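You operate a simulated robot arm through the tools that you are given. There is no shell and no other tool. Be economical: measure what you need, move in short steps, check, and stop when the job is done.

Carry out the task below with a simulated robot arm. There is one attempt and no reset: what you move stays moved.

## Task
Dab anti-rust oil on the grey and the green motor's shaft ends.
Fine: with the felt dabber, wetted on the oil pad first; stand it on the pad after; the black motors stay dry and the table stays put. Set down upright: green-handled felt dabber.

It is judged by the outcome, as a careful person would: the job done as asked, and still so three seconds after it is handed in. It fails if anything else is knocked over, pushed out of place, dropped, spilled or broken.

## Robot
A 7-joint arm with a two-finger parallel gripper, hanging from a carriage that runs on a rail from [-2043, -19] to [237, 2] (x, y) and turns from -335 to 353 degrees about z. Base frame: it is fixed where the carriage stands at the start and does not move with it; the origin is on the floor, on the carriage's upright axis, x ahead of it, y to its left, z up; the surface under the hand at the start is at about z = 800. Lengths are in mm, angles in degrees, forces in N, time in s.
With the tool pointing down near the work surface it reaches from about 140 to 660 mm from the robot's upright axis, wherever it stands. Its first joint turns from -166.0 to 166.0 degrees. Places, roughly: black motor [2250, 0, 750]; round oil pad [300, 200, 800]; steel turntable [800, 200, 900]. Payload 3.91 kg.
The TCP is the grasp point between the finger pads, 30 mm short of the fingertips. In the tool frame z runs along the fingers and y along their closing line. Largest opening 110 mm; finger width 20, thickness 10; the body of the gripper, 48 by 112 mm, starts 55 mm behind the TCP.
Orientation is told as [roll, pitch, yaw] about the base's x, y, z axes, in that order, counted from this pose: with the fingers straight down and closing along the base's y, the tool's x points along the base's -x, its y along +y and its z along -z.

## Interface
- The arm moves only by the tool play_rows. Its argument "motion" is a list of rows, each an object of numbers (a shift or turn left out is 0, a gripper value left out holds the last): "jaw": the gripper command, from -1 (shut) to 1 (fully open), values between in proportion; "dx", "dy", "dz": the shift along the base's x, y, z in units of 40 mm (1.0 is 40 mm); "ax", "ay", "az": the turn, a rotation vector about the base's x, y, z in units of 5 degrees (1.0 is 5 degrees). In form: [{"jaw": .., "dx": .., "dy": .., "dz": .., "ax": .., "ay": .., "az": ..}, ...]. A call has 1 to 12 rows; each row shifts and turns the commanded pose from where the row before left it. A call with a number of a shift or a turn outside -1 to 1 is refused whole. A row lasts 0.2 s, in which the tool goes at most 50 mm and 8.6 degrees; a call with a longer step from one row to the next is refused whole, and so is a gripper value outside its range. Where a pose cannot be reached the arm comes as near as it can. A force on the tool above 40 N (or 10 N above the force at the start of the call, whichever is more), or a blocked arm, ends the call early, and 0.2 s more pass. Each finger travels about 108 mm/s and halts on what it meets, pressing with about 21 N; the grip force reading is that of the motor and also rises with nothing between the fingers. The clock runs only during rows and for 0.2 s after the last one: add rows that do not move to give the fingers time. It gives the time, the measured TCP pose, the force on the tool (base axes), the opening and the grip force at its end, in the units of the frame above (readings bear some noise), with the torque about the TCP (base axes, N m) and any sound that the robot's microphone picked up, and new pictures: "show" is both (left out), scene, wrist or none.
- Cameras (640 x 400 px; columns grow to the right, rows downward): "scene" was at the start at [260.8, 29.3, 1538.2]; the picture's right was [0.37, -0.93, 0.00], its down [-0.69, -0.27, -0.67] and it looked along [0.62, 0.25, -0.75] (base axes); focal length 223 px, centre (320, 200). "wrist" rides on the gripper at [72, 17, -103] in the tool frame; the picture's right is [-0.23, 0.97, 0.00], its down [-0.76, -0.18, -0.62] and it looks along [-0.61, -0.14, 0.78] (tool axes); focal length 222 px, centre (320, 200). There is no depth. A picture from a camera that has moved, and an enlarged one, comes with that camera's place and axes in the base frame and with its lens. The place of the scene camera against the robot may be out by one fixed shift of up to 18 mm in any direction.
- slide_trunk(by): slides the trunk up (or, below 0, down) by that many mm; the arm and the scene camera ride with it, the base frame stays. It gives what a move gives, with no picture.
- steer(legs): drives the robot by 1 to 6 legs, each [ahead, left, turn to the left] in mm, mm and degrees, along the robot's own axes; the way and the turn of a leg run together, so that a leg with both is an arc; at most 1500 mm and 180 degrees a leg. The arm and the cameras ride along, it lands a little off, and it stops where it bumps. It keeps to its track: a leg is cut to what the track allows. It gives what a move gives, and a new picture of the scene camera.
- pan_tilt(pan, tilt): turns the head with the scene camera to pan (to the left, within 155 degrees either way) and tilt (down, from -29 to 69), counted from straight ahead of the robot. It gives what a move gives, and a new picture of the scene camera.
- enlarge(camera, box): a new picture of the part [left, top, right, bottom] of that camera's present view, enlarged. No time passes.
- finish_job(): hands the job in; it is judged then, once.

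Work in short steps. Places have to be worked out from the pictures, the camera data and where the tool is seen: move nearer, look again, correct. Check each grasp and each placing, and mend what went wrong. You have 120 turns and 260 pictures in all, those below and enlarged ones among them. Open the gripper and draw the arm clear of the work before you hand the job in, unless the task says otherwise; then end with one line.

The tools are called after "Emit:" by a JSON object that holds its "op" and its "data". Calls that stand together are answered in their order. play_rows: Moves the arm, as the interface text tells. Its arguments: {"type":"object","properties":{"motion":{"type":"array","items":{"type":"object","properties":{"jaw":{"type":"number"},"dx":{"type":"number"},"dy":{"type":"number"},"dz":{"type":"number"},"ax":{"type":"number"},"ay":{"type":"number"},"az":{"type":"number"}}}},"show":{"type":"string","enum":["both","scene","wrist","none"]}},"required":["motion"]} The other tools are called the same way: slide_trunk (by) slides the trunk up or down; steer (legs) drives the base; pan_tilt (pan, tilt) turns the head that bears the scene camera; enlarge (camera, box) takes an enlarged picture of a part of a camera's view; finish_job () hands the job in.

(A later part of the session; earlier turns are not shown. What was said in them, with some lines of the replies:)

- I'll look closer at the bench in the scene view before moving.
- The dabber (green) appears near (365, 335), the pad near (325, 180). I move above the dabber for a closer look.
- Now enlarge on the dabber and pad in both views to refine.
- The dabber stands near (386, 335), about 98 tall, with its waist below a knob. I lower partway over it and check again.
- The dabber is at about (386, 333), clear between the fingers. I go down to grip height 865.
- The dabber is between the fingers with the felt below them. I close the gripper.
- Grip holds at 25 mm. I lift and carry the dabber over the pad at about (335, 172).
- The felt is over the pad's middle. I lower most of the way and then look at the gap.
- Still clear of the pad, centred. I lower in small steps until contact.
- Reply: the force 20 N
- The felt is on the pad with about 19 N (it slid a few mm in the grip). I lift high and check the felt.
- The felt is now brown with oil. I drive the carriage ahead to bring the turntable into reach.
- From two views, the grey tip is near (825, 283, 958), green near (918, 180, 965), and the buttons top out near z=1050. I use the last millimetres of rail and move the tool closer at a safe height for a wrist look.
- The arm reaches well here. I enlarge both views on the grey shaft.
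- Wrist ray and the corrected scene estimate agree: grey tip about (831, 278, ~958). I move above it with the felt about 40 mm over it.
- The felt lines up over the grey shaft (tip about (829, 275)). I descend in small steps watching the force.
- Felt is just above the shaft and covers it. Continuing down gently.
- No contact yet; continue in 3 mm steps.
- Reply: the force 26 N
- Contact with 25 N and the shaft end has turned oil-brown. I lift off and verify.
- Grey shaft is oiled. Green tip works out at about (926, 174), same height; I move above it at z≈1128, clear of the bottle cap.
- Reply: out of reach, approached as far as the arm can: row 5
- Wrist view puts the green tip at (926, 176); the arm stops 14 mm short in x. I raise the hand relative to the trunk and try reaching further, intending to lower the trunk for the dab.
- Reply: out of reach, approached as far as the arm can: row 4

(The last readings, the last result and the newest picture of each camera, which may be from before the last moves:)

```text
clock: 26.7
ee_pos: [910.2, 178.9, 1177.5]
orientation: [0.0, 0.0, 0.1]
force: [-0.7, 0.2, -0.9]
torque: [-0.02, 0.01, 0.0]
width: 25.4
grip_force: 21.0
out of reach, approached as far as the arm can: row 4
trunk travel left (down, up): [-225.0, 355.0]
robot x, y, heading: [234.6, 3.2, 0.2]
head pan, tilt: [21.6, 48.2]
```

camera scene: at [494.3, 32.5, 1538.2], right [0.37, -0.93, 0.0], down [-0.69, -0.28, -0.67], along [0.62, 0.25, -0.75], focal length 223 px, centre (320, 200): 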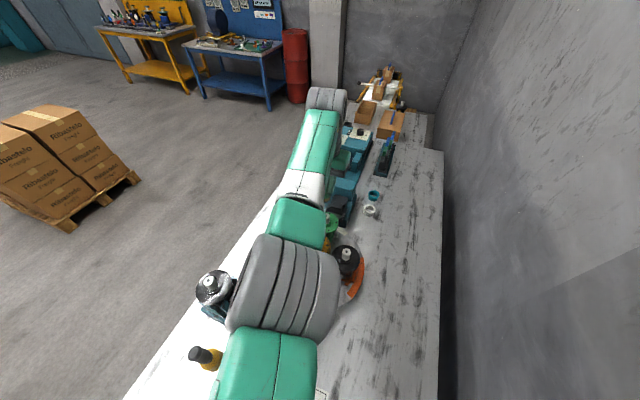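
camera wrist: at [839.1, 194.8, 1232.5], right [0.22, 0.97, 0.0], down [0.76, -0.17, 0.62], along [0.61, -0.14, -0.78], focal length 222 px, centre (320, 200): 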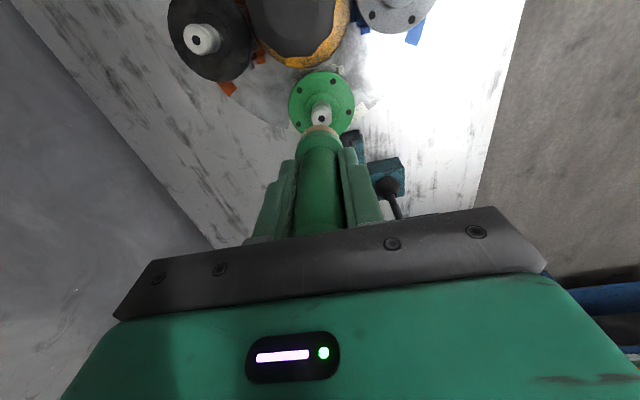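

Reach peaks around here, so a slight outward tilt (5°) is needed. I tilt and extend so the felt centre lands over the green tip.

Emit:
{"op": "play_rows", "data": {"motion": [{"ay": -0.97, "ax": 0.25}, {}, {"dx": 0.27, "dy": -0.1}, {}], "show": "wrist"}}

Emit:
{"op": "enlarge", "data": {"camera": "wrist", "box": [200, 40, 420, 240]}}

```text
clock: 27.7
ee_pos: [922.3, 175.1, 1178.1]
orientation: [1.2, -4.9, 0.2]
force: [-0.7, -0.1, -0.7]
torque: [0.01, -0.02, -0.01]
width: 25.3
grip_force: 21.5
trunk travel left (down, up): [-225.0, 355.0]
robot x, y, heading: [233.1, 1.5, -0.2]
head pan, tilt: [21.6, 48.2]
camera wrist: at [840.3, 188.1, 1274.7], right [0.22, 0.97, 0.04], down [0.71, -0.19, 0.68], along [0.67, -0.12, -0.73], focal length 222 px, centre (320, 200)
```

wrist: 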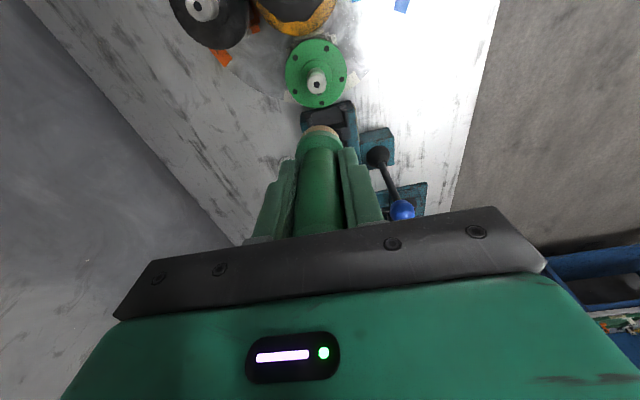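

```text
2.00 times, centred on (310, 140) of wrist
camera zoom: at [840.3, 188.1, 1274.7], right [0.22, 0.97, 0.04], down [0.71, -0.19, 0.68], along [0.67, -0.12, -0.73], focal length 444 px, centre (340, 320)
```

zoom: 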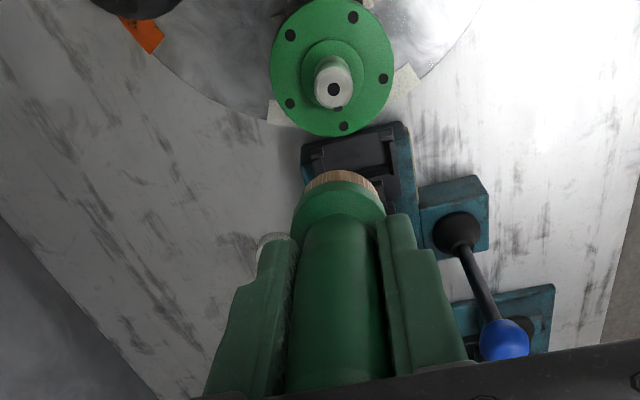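

Tip re-estimated at (925, 177), matching the felt's line. I lower the trunk by 100 and check.

Emit:
{"op": "slide_trunk", "data": {"by": -60}}

Emit:
{"op": "slide_trunk", "data": {"by": -40}}

Emit:
{"op": "enlarge", "data": {"camera": "wrist", "box": [200, 40, 420, 240]}}

Emit:
{"op": "enlarge", "data": {"camera": "scene", "box": [0, 0, 640, 400]}}

```text
clock: 28.7
ee_pos: [922.1, 174.5, 1116.6]
orientation: [1.3, -4.9, 0.2]
force: [-0.4, -0.5, -0.4]
torque: [-0.04, 0.02, 0.01]
width: 25.3
grip_force: 21.3
trunk travel left (down, up): [-165.0, 415.0]
robot x, y, heading: [234.2, 1.5, 0.1]
head pan, tilt: [21.6, 48.2]
```

```text
clock: 29.5
ee_pos: [921.9, 175.3, 1077.2]
orientation: [1.3, -4.8, 0.2]
force: [-0.3, -0.4, -1.2]
torque: [-0.01, 0.0, -0.01]
width: 25.4
grip_force: 20.5
trunk travel left (down, up): [-125.0, 455.0]
robot x, y, heading: [233.3, -0.4, 0.4]
head pan, tilt: [21.6, 48.2]
```

```text
2.00 times, centred on (310, 140) of wrist
camera zoom: at [840.4, 188.1, 1174.8], right [0.22, 0.97, 0.04], down [0.71, -0.19, 0.68], along [0.67, -0.12, -0.73], focal length 444 px, centre (340, 320)
```

zoom: 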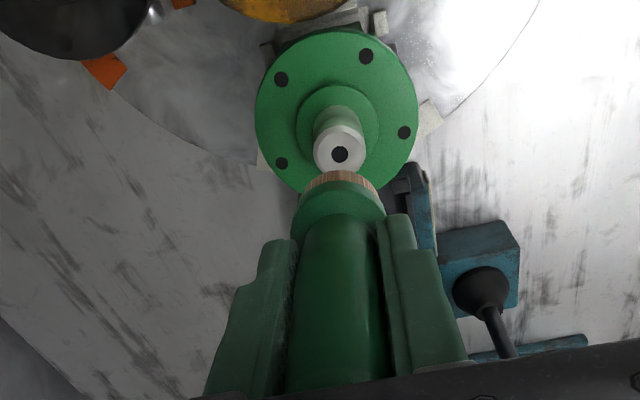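

```text
1.00 times, centred on (320, 200) of scene (not enlarged: the box is as wide or as high as the picture)
camera zoom: at [494.5, 32.5, 1438.2], right [0.37, -0.93, 0.0], down [-0.69, -0.28, -0.67], along [0.62, 0.25, -0.75], focal length 223 px, centre (320, 200)
```

zoom: 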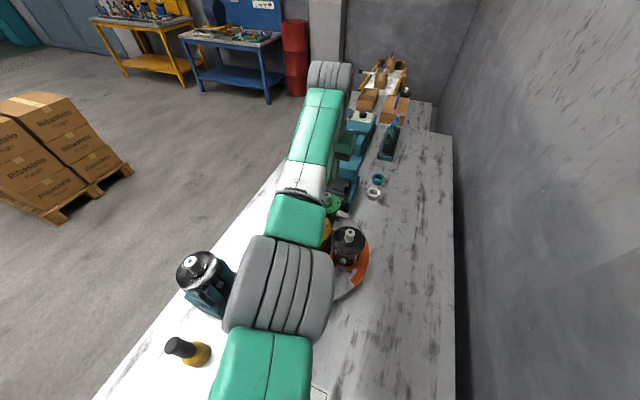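

Aligned within about 2 mm. I lower further, then creep to contact.

Emit:
{"op": "slide_trunk", "data": {"by": -35}}

Emit:
{"op": "slide_trunk", "data": {"by": -4}}

Emit:
{"op": "enlarge", "data": {"camera": "wrist", "box": [220, 40, 420, 200]}}

```text
clock: 30.3
ee_pos: [921.3, 175.6, 1042.0]
orientation: [1.3, -4.8, 0.2]
force: [0.3, 0.1, -1.3]
torque: [-0.02, -0.02, 0.03]
width: 25.5
grip_force: 21.3
trunk travel left (down, up): [-90.0, 490.0]
robot x, y, heading: [235.9, 3.6, 0.3]
head pan, tilt: [21.6, 48.2]
```

```text
clock: 30.8
ee_pos: [921.5, 175.1, 1039.0]
orientation: [1.3, -4.8, 0.2]
force: [0.1, -0.9, -1.1]
torque: [-0.01, 0.01, 0.01]
width: 25.5
grip_force: 21.2
trunk travel left (down, up): [-86.0, 494.0]
robot x, y, heading: [232.6, 5.8, 0.2]
head pan, tilt: [21.6, 48.2]
```

```text
2.50 times, centred on (320, 120) of wrist
camera zoom: at [840.3, 188.1, 1135.7], right [0.22, 0.97, 0.04], down [0.71, -0.19, 0.68], along [0.67, -0.12, -0.73], focal length 555 px, centre (320, 400)
```

zoom: 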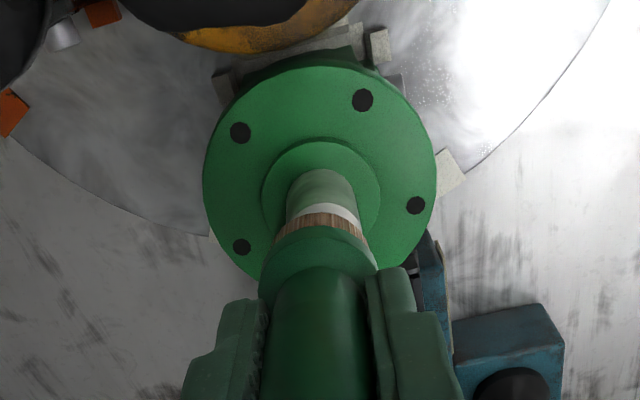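

Felt just above the tip and centred. Creep down with small trunk steps.

Emit:
{"op": "slide_trunk", "data": {"by": -3}}

Emit:
{"op": "slide_trunk", "data": {"by": -3}}

Emit:
{"op": "slide_trunk", "data": {"by": -2}}

```text
clock: 31.3
ee_pos: [921.4, 175.9, 1035.1]
orientation: [1.3, -4.8, 0.2]
force: [0.8, -0.2, -0.3]
torque: [-0.02, -0.01, -0.01]
width: 25.8
grip_force: 20.9
trunk travel left (down, up): [-83.0, 497.0]
robot x, y, heading: [234.4, 2.4, 0.1]
head pan, tilt: [21.6, 48.2]
```

```text
clock: 31.9
ee_pos: [921.9, 174.3, 1033.3]
orientation: [1.3, -4.9, 0.2]
force: [-0.2, 0.3, -0.6]
torque: [0.0, 0.0, 0.01]
width: 25.3
grip_force: 20.7
trunk travel left (down, up): [-80.0, 500.0]
robot x, y, heading: [232.9, 3.8, 0.3]
head pan, tilt: [21.6, 48.2]
```

```text
clock: 32.4
ee_pos: [922.4, 175.5, 1031.3]
orientation: [1.2, -4.9, 0.2]
force: [-4.7, -2.4, 12.1]
torque: [-0.07, 0.45, 0.0]
width: 25.5
grip_force: 20.7
trunk travel left (down, up): [-78.0, 502.0]
robot x, y, heading: [233.5, 3.8, 0.3]
head pan, tilt: [21.6, 48.2]
```

Contact at 12 N. One more small press, then lift and check for the oil.

Emit:
{"op": "slide_trunk", "data": {"by": -1.5}}

Emit:
{"op": "enlarge", "data": {"camera": "wrist", "box": [220, 40, 420, 200]}}

Emit:
{"op": "slide_trunk", "data": {"by": 70}}

Emit:
{"op": "enlarge", "data": {"camera": "wrist", "box": [200, 20, 420, 200]}}

```text
clock: 32.9
ee_pos: [922.8, 175.3, 1031.3]
orientation: [1.2, -5.0, 0.1]
force: [-8.8, -2.3, 28.4]
torque: [-0.1, 0.83, 0.03]
width: 25.6
grip_force: 21.2
trunk travel left (down, up): [-76.0, 503.0]
robot x, y, heading: [235.8, 7.1, 0.4]
head pan, tilt: [21.6, 48.2]
```

```text
2.50 times, centred on (320, 120) of wrist
camera zoom: at [841.2, 188.4, 1128.5], right [0.22, 0.97, 0.04], down [0.7, -0.19, 0.68], along [0.67, -0.12, -0.73], focal length 555 px, centre (320, 400)
```

zoom: 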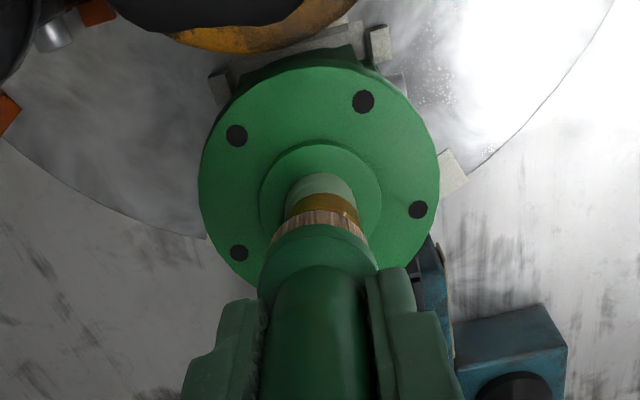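

```text
clock: 34.0
ee_pos: [921.4, 174.8, 1098.6]
orientation: [1.3, -4.9, 0.3]
force: [0.7, 0.0, -1.0]
torque: [0.0, 0.0, 0.03]
width: 25.5
grip_force: 21.2
trunk travel left (down, up): [-146.0, 434.0]
robot x, y, heading: [235.8, 1.2, 0.3]
head pan, tilt: [21.6, 48.2]
```

```text
2.22 times, centred on (310, 110) of wrist
camera zoom: at [840.1, 188.1, 1195.9], right [0.22, 0.97, 0.04], down [0.71, -0.19, 0.68], along [0.67, -0.12, -0.73], focal length 494 px, centre (342, 400)
```

zoom: 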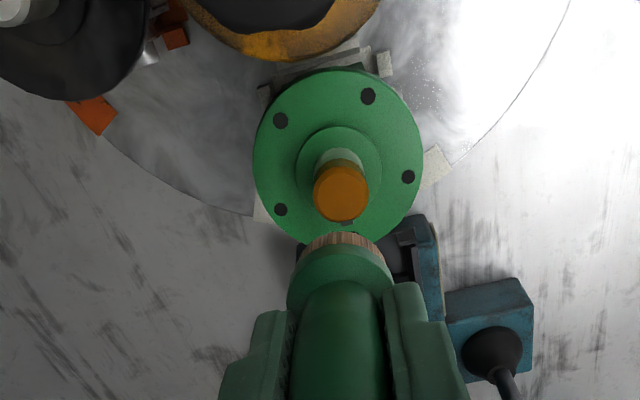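

Green shaft is oiled too. I restore the trunk, back off and straighten the tool, then return high over the bench.

Emit:
{"op": "slide_trunk", "data": {"by": 79}}

Emit:
{"op": "play_rows", "data": {"motion": [{"dx": -0.8, "dz": 0.4}, {"dx": -0.8, "dz": 0.5}, {"ay": 0.97, "ax": -0.25, "dx": -0.5, "dz": 0.5}, {"dx": -0.9, "dz": 0.5}, {"dx": -0.9}, {"dx": -0.9}, {"dx": -0.9}, {"dx": -0.9}, {"dx": -0.9}, {"dx": -0.9}, {"dx": -0.3}, {}]}}

```text
clock: 35.1
ee_pos: [921.7, 175.3, 1179.1]
orientation: [1.2, -4.7, 0.2]
force: [-0.2, 0.7, -1.6]
torque: [-0.03, -0.03, -0.01]
width: 25.5
grip_force: 20.9
trunk travel left (down, up): [-225.0, 354.0]
robot x, y, heading: [233.1, -2.2, -0.2]
head pan, tilt: [21.6, 48.2]
```

```text
clock: 37.7
ee_pos: [573.8, 176.0, 1255.0]
orientation: [-0.1, 0.1, 0.1]
force: [-0.6, -0.3, -0.7]
torque: [0.02, -0.02, -0.04]
width: 25.4
grip_force: 20.8
trunk travel left (down, up): [-225.0, 354.0]
robot x, y, heading: [235.6, 4.4, 0.2]
head pan, tilt: [21.6, 48.2]
camera scene: at [494.4, 32.5, 1538.7], right [0.37, -0.93, 0.0], down [-0.69, -0.28, -0.67], along [0.62, 0.25, -0.75], focal length 223 px, centre (320, 200)
camera wrist: at [500.7, 191.4, 1357.7], right [0.22, 0.97, 0.0], down [0.76, -0.17, 0.62], along [0.61, -0.14, -0.78], focal length 222 px, centre (320, 200)
```

scene: 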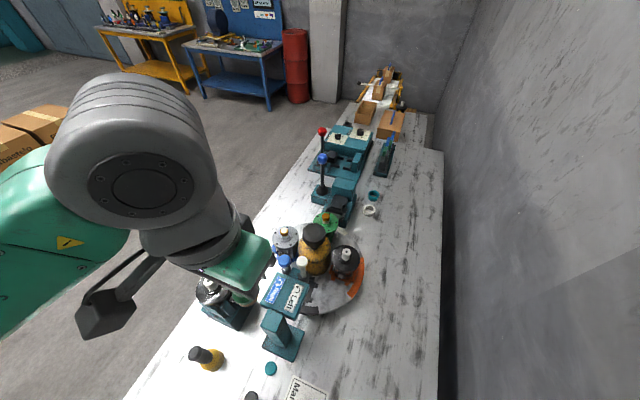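
wrist: 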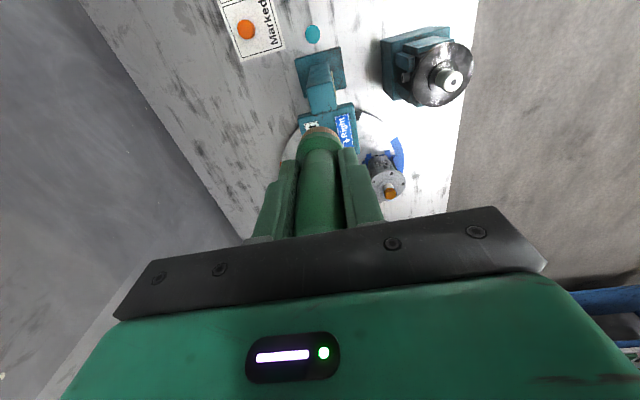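

Both done; I drive back to the start to stand the dabber on the pad.

Emit:
{"op": "steer", "data": {"legs": [[-235, 0, 0]]}}

Emit:
{"op": "enlarge", "data": {"camera": "wrist", "box": [200, 20, 420, 200]}}

```text
clock: 39.5
ee_pos: [339.3, 172.3, 1254.5]
orientation: [0.0, -0.1, 0.0]
force: [-0.3, -0.8, -1.2]
torque: [0.0, 0.01, 0.0]
width: 25.7
grip_force: 21.1
trunk travel left (down, up): [-225.0, 354.0]
robot x, y, heading: [-4.9, -2.7, 0.2]
head pan, tilt: [21.6, 48.2]
camera scene: at [258.5, 29.6, 1538.7], right [0.37, -0.93, 0.0], down [-0.69, -0.27, -0.67], along [0.62, 0.25, -0.75], focal length 223 px, centre (320, 200)
```

scene: 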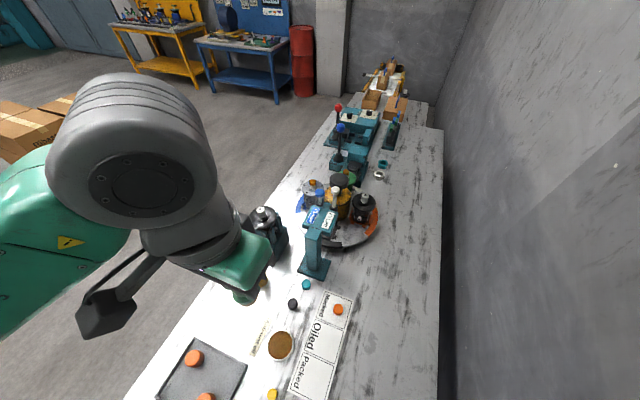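

```text
2.22 times, centred on (310, 110) of wrist
camera zoom: at [265.6, 188.4, 1357.7], right [0.23, 0.97, 0.0], down [0.76, -0.18, 0.62], along [0.61, -0.14, -0.78], focal length 494 px, centre (342, 400)
```

zoom: 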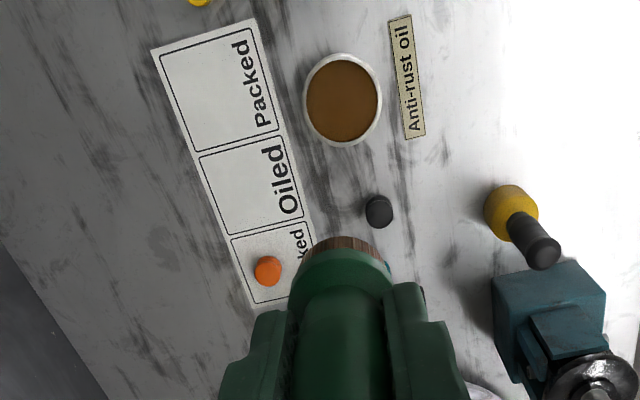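

Pad centre is at about (335, 174). I descend to just above it.

Emit:
{"op": "play_rows", "data": {"motion": [{"dx": -0.1, "dy": 0.02, "dz": -1}, {"dz": -1}, {"dz": -1}, {"dz": -1}, {"dz": -1}, {"dz": -1}, {"dz": -1}, {"dz": -1}, {"dz": -0.8}, {}], "show": "wrist"}}

Emit:
{"op": "enlarge", "data": {"camera": "wrist", "box": [220, 80, 420, 240]}}

```text
clock: 41.7
ee_pos: [335.2, 173.0, 902.9]
orientation: [0.1, 0.1, 0.0]
force: [-0.5, 0.0, -1.2]
torque: [0.01, 0.02, -0.02]
width: 25.4
grip_force: 20.6
trunk travel left (down, up): [-225.0, 354.0]
robot x, y, heading: [0.6, -2.6, 0.1]
head pan, tilt: [21.6, 48.2]
camera wrist: at [261.7, 188.8, 1007.3], right [0.23, 0.97, 0.0], down [0.76, -0.18, 0.62], along [0.61, -0.14, -0.78], focal length 222 px, centre (320, 200)
```

wrist: 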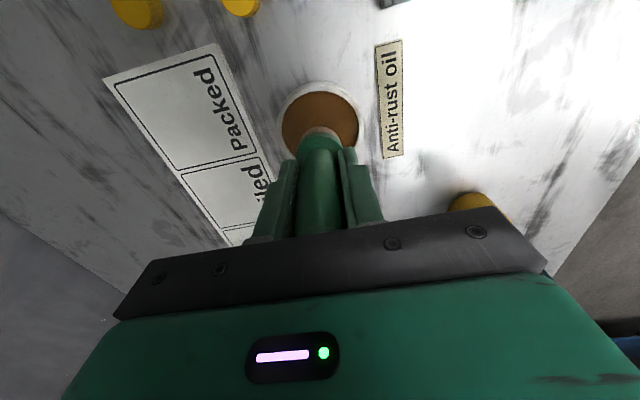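

```text
2.50 times, centred on (320, 160) of wrist
camera zoom: at [261.7, 188.8, 1007.3], right [0.23, 0.97, 0.0], down [0.76, -0.18, 0.62], along [0.61, -0.14, -0.78], focal length 555 px, centre (320, 300)
```

zoom: 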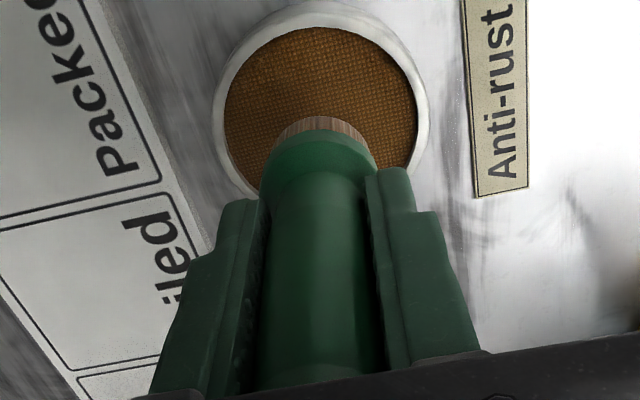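

Centred over the pad. Down to contact in small steps.

Emit:
{"op": "play_rows", "data": {"motion": [{"dz": -0.25}, {"dz": -0.2}, {}], "show": "none"}}

Emit:
{"op": "play_rows", "data": {"motion": [{"dz": -0.07}, {}], "show": "none"}}

Emit:
{"op": "play_rows", "data": {"motion": [{"dz": -0.06}, {}], "show": "none"}}

```text
clock: 42.5
ee_pos: [334.6, 172.4, 885.0]
orientation: [-0.1, 0.0, 0.1]
force: [0.5, -0.2, -1.0]
torque: [-0.01, -0.01, 0.0]
width: 25.6
grip_force: 20.8
trunk travel left (down, up): [-225.0, 354.0]
robot x, y, heading: [-5.9, -0.1, 0.1]
head pan, tilt: [21.6, 48.2]
```

```text
clock: 43.1
ee_pos: [333.7, 174.2, 881.5]
orientation: [0.1, 0.0, -0.1]
force: [-0.7, 0.3, -0.6]
torque: [0.0, 0.02, -0.01]
width: 25.2
grip_force: 20.6
trunk travel left (down, up): [-225.0, 354.0]
robot x, y, heading: [-2.6, -1.4, 0.3]
head pan, tilt: [21.6, 48.2]
```

```text
clock: 43.7
ee_pos: [334.4, 174.1, 880.3]
orientation: [0.0, 0.0, 0.1]
force: [0.5, 0.0, -0.9]
torque: [0.0, 0.0, -0.01]
width: 25.3
grip_force: 21.3
trunk travel left (down, up): [-225.0, 354.0]
robot x, y, heading: [0.6, -0.1, -0.2]
head pan, tilt: [21.6, 48.2]
```

Not touching yet; a little further.

Emit:
{"op": "play_rows", "data": {"motion": [{"dz": -0.05}, {}], "show": "none"}}

Emit:
{"op": "play_rows", "data": {"motion": [{"dz": -0.05}, {}], "show": "none"}}

```text
clock: 44.3
ee_pos: [333.5, 174.1, 876.5]
orientation: [0.1, 0.0, 0.0]
force: [0.2, 0.0, -0.7]
torque: [0.01, 0.02, -0.01]
width: 25.4
grip_force: 21.9
trunk travel left (down, up): [-225.0, 354.0]
robot x, y, heading: [-5.8, -0.9, 0.1]
head pan, tilt: [21.6, 48.2]
```

```text
clock: 44.9
ee_pos: [334.6, 173.3, 877.1]
orientation: [0.0, -0.2, -0.1]
force: [-7.1, -4.2, 36.1]
torque: [-0.11, 0.07, -0.01]
width: 25.5
grip_force: 20.8
trunk travel left (down, up): [-225.0, 354.0]
robot x, y, heading: [-2.1, -3.1, 0.3]
head pan, tilt: [21.6, 48.2]
```

Firm contact (36 N). I ease up about 1.5 mm and open the fingers a little.

Emit:
{"op": "play_rows", "data": {"motion": [{"dz": 0.035}, {}], "show": "none"}}

Emit:
{"op": "play_rows", "data": {"motion": [{"jaw": -0.45}, {"jaw": -0.3}, {"jaw": 0.1}, {}, {}], "show": "wrist"}}

```text
clock: 45.5
ee_pos: [334.8, 173.3, 877.4]
orientation: [0.0, -0.1, -0.1]
force: [-8.3, -3.0, 29.6]
torque: [-0.05, 0.02, 0.0]
width: 25.2
grip_force: 21.2
trunk travel left (down, up): [-225.0, 354.0]
robot x, y, heading: [-6.0, -2.1, -0.1]
head pan, tilt: [21.6, 48.2]
```

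```text
clock: 46.7
ee_pos: [335.0, 174.2, 877.5]
orientation: [0.0, 0.0, 0.0]
force: [-3.3, -0.9, 18.3]
torque: [0.03, -0.09, -0.02]
width: 60.8
grip_force: 0.1
trunk travel left (down, up): [-225.0, 354.0]
robot x, y, heading: [-5.1, 2.2, 0.3]
head pan, tilt: [21.6, 48.2]
camera wrist: at [262.0, 189.4, 980.3], right [0.23, 0.97, 0.0], down [0.76, -0.18, 0.62], along [0.61, -0.14, -0.78], focal length 222 px, centre (320, 200)
```

wrist: 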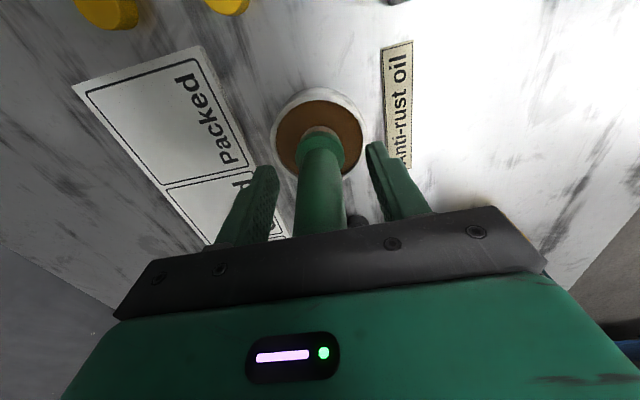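

Released, with some residual push, likely the knob's top against the palm. I rise straight up slowly, then open fully and check.

Emit:
{"op": "play_rows", "data": {"motion": [{"dz": 0.05}, {"dz": 0.1, "jaw": 0.4}, {"dz": 0.2}, {"dz": 0.2}, {}]}}

Emit:
{"op": "enlarge", "data": {"camera": "scene", "box": [200, 260, 360, 390]}}

```text
clock: 47.9
ee_pos: [335.4, 174.6, 898.0]
orientation: [0.0, 0.0, 0.0]
force: [-0.2, -0.5, 0.0]
torque: [-0.04, 0.0, -0.05]
width: 76.8
grip_force: 0.0
trunk travel left (down, up): [-225.0, 354.0]
robot x, y, heading: [-3.0, 1.8, 0.2]
head pan, tilt: [21.6, 48.2]
camera scene: at [258.5, 29.6, 1538.7], right [0.37, -0.93, 0.0], down [-0.69, -0.27, -0.67], along [0.62, 0.25, -0.75], focal length 223 px, centre (320, 200)
camera wrist: at [261.3, 189.1, 1001.8], right [0.23, 0.97, 0.0], down [0.76, -0.18, 0.62], along [0.61, -0.14, -0.78], focal length 222 px, centre (320, 200)
```

scene: 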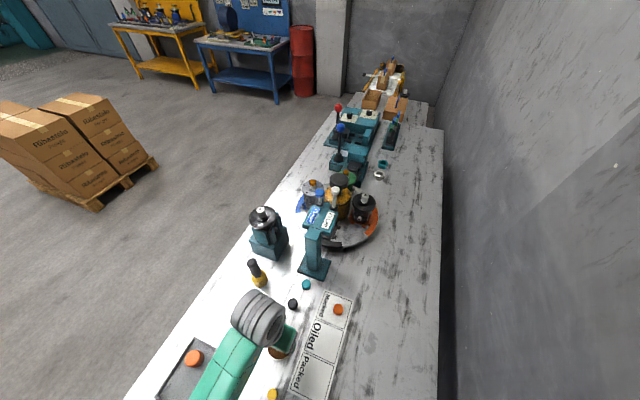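
wrist: 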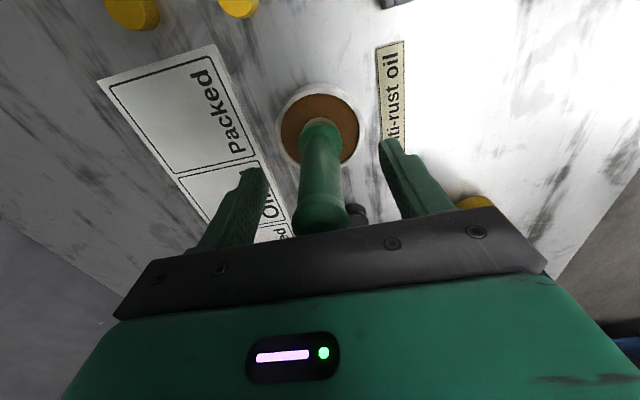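

```text
3.08 times, centred on (280, 325) of scene
camera zoom: at [258.5, 29.6, 1538.7], right [0.37, -0.93, 0.0], down [-0.69, -0.27, -0.67], along [0.62, 0.25, -0.75], focal length 686 px, centre (443, -185)
```

zoom: 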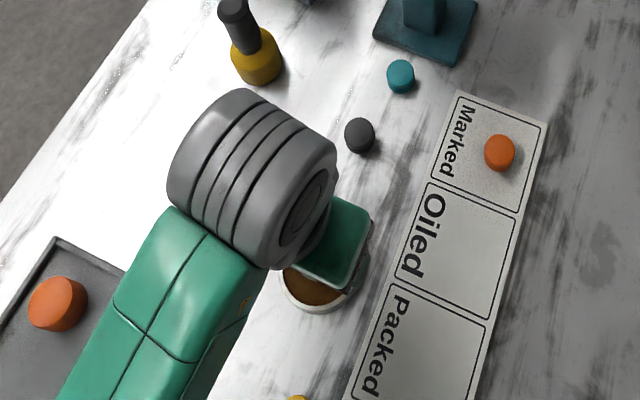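

The dabber stands free and upright on the pad. I rise clear and check everything from above.

Emit:
{"op": "play_rows", "data": {"motion": [{"dz": 0.5, "jaw": 0.8}, {"dz": 0.8}, {"dz": 1}, {"dz": 1}, {"dz": 1}, {"dz": 1}, {"dy": 0.8, "dz": 0.5}, {"dy": 1}, {"dy": 1}, {}]}}

Emit:
{"op": "enlarge", "data": {"camera": "scene", "box": [200, 260, 360, 390]}}

Emit:
{"op": "enlarge", "data": {"camera": "scene", "box": [230, 150, 410, 290]}}

```text
clock: 50.1
ee_pos: [335.2, 288.2, 1132.2]
orientation: [0.0, 0.0, 0.0]
force: [-0.2, -0.6, -0.4]
torque: [0.01, 0.0, -0.01]
width: 99.0
grip_force: 0.1
trunk travel left (down, up): [-225.0, 354.0]
robot x, y, heading: [-5.5, 0.7, 0.0]
head pan, tilt: [21.6, 48.2]
camera scene: at [258.5, 29.7, 1538.7], right [0.37, -0.93, 0.0], down [-0.69, -0.27, -0.67], along [0.62, 0.25, -0.75], focal length 223 px, centre (320, 200)
camera wrist: at [262.8, 304.2, 1235.2], right [0.23, 0.97, 0.0], down [0.76, -0.18, 0.62], along [0.61, -0.14, -0.78], focal length 222 px, centre (320, 200)
```

scene: 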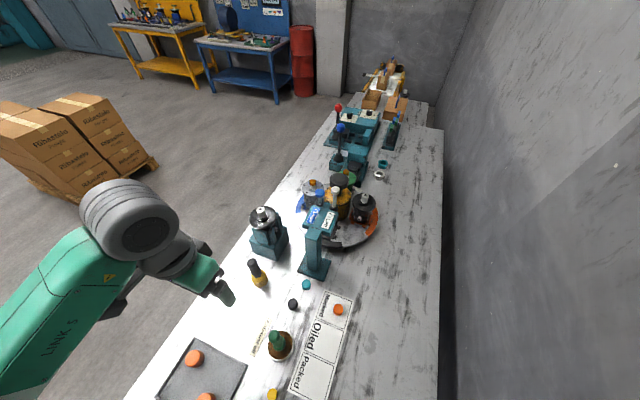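
wrist: 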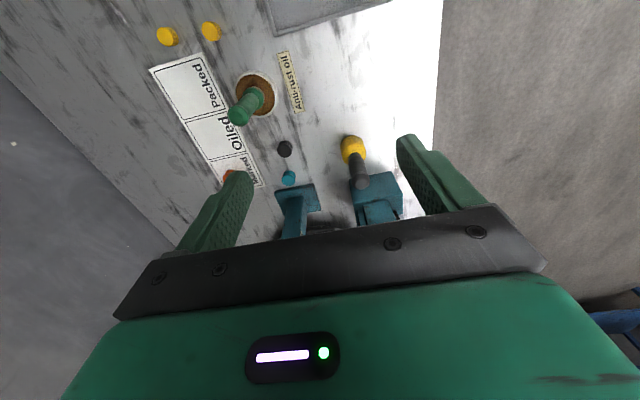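

```text
3.08 times, centred on (280, 325) of scene
camera zoom: at [258.5, 29.7, 1538.7], right [0.37, -0.93, 0.0], down [-0.69, -0.27, -0.67], along [0.62, 0.25, -0.75], focal length 686 px, centre (443, -185)
```

zoom: 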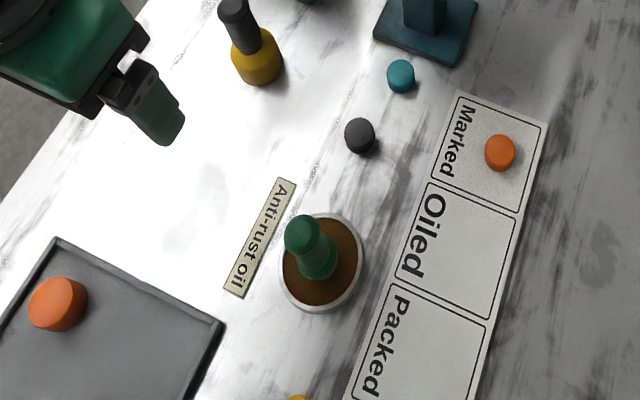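

```text
2.86 times, centred on (320, 220) of scene
camera zoom: at [258.5, 29.7, 1538.7], right [0.37, -0.93, 0.0], down [-0.69, -0.27, -0.67], along [0.62, 0.25, -0.75], focal length 637 px, centre (320, 143)
```

zoom: 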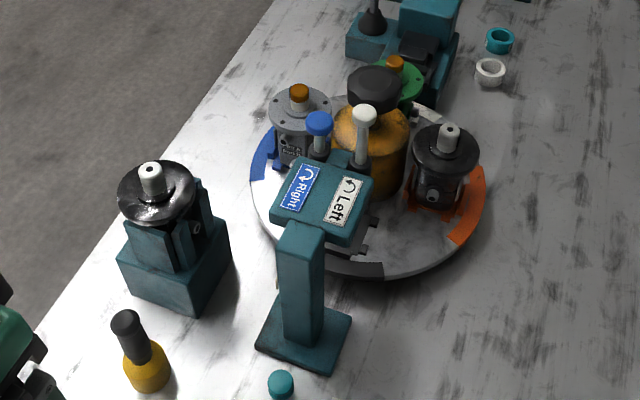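

Both shafts are oiled, the black motors are dry, the turntable is in place, and the dabber stands upright on the pad with the arm clear. I hand in.

Emit:
{"op": "finish_job", "data": {}}

```text
The job is handed in.
```

I oiled the grey and green motors' shaft ends with the wetted felt dabber. It now stands upright on the oil pad; the black motors stayed dry and the turntable did not move.
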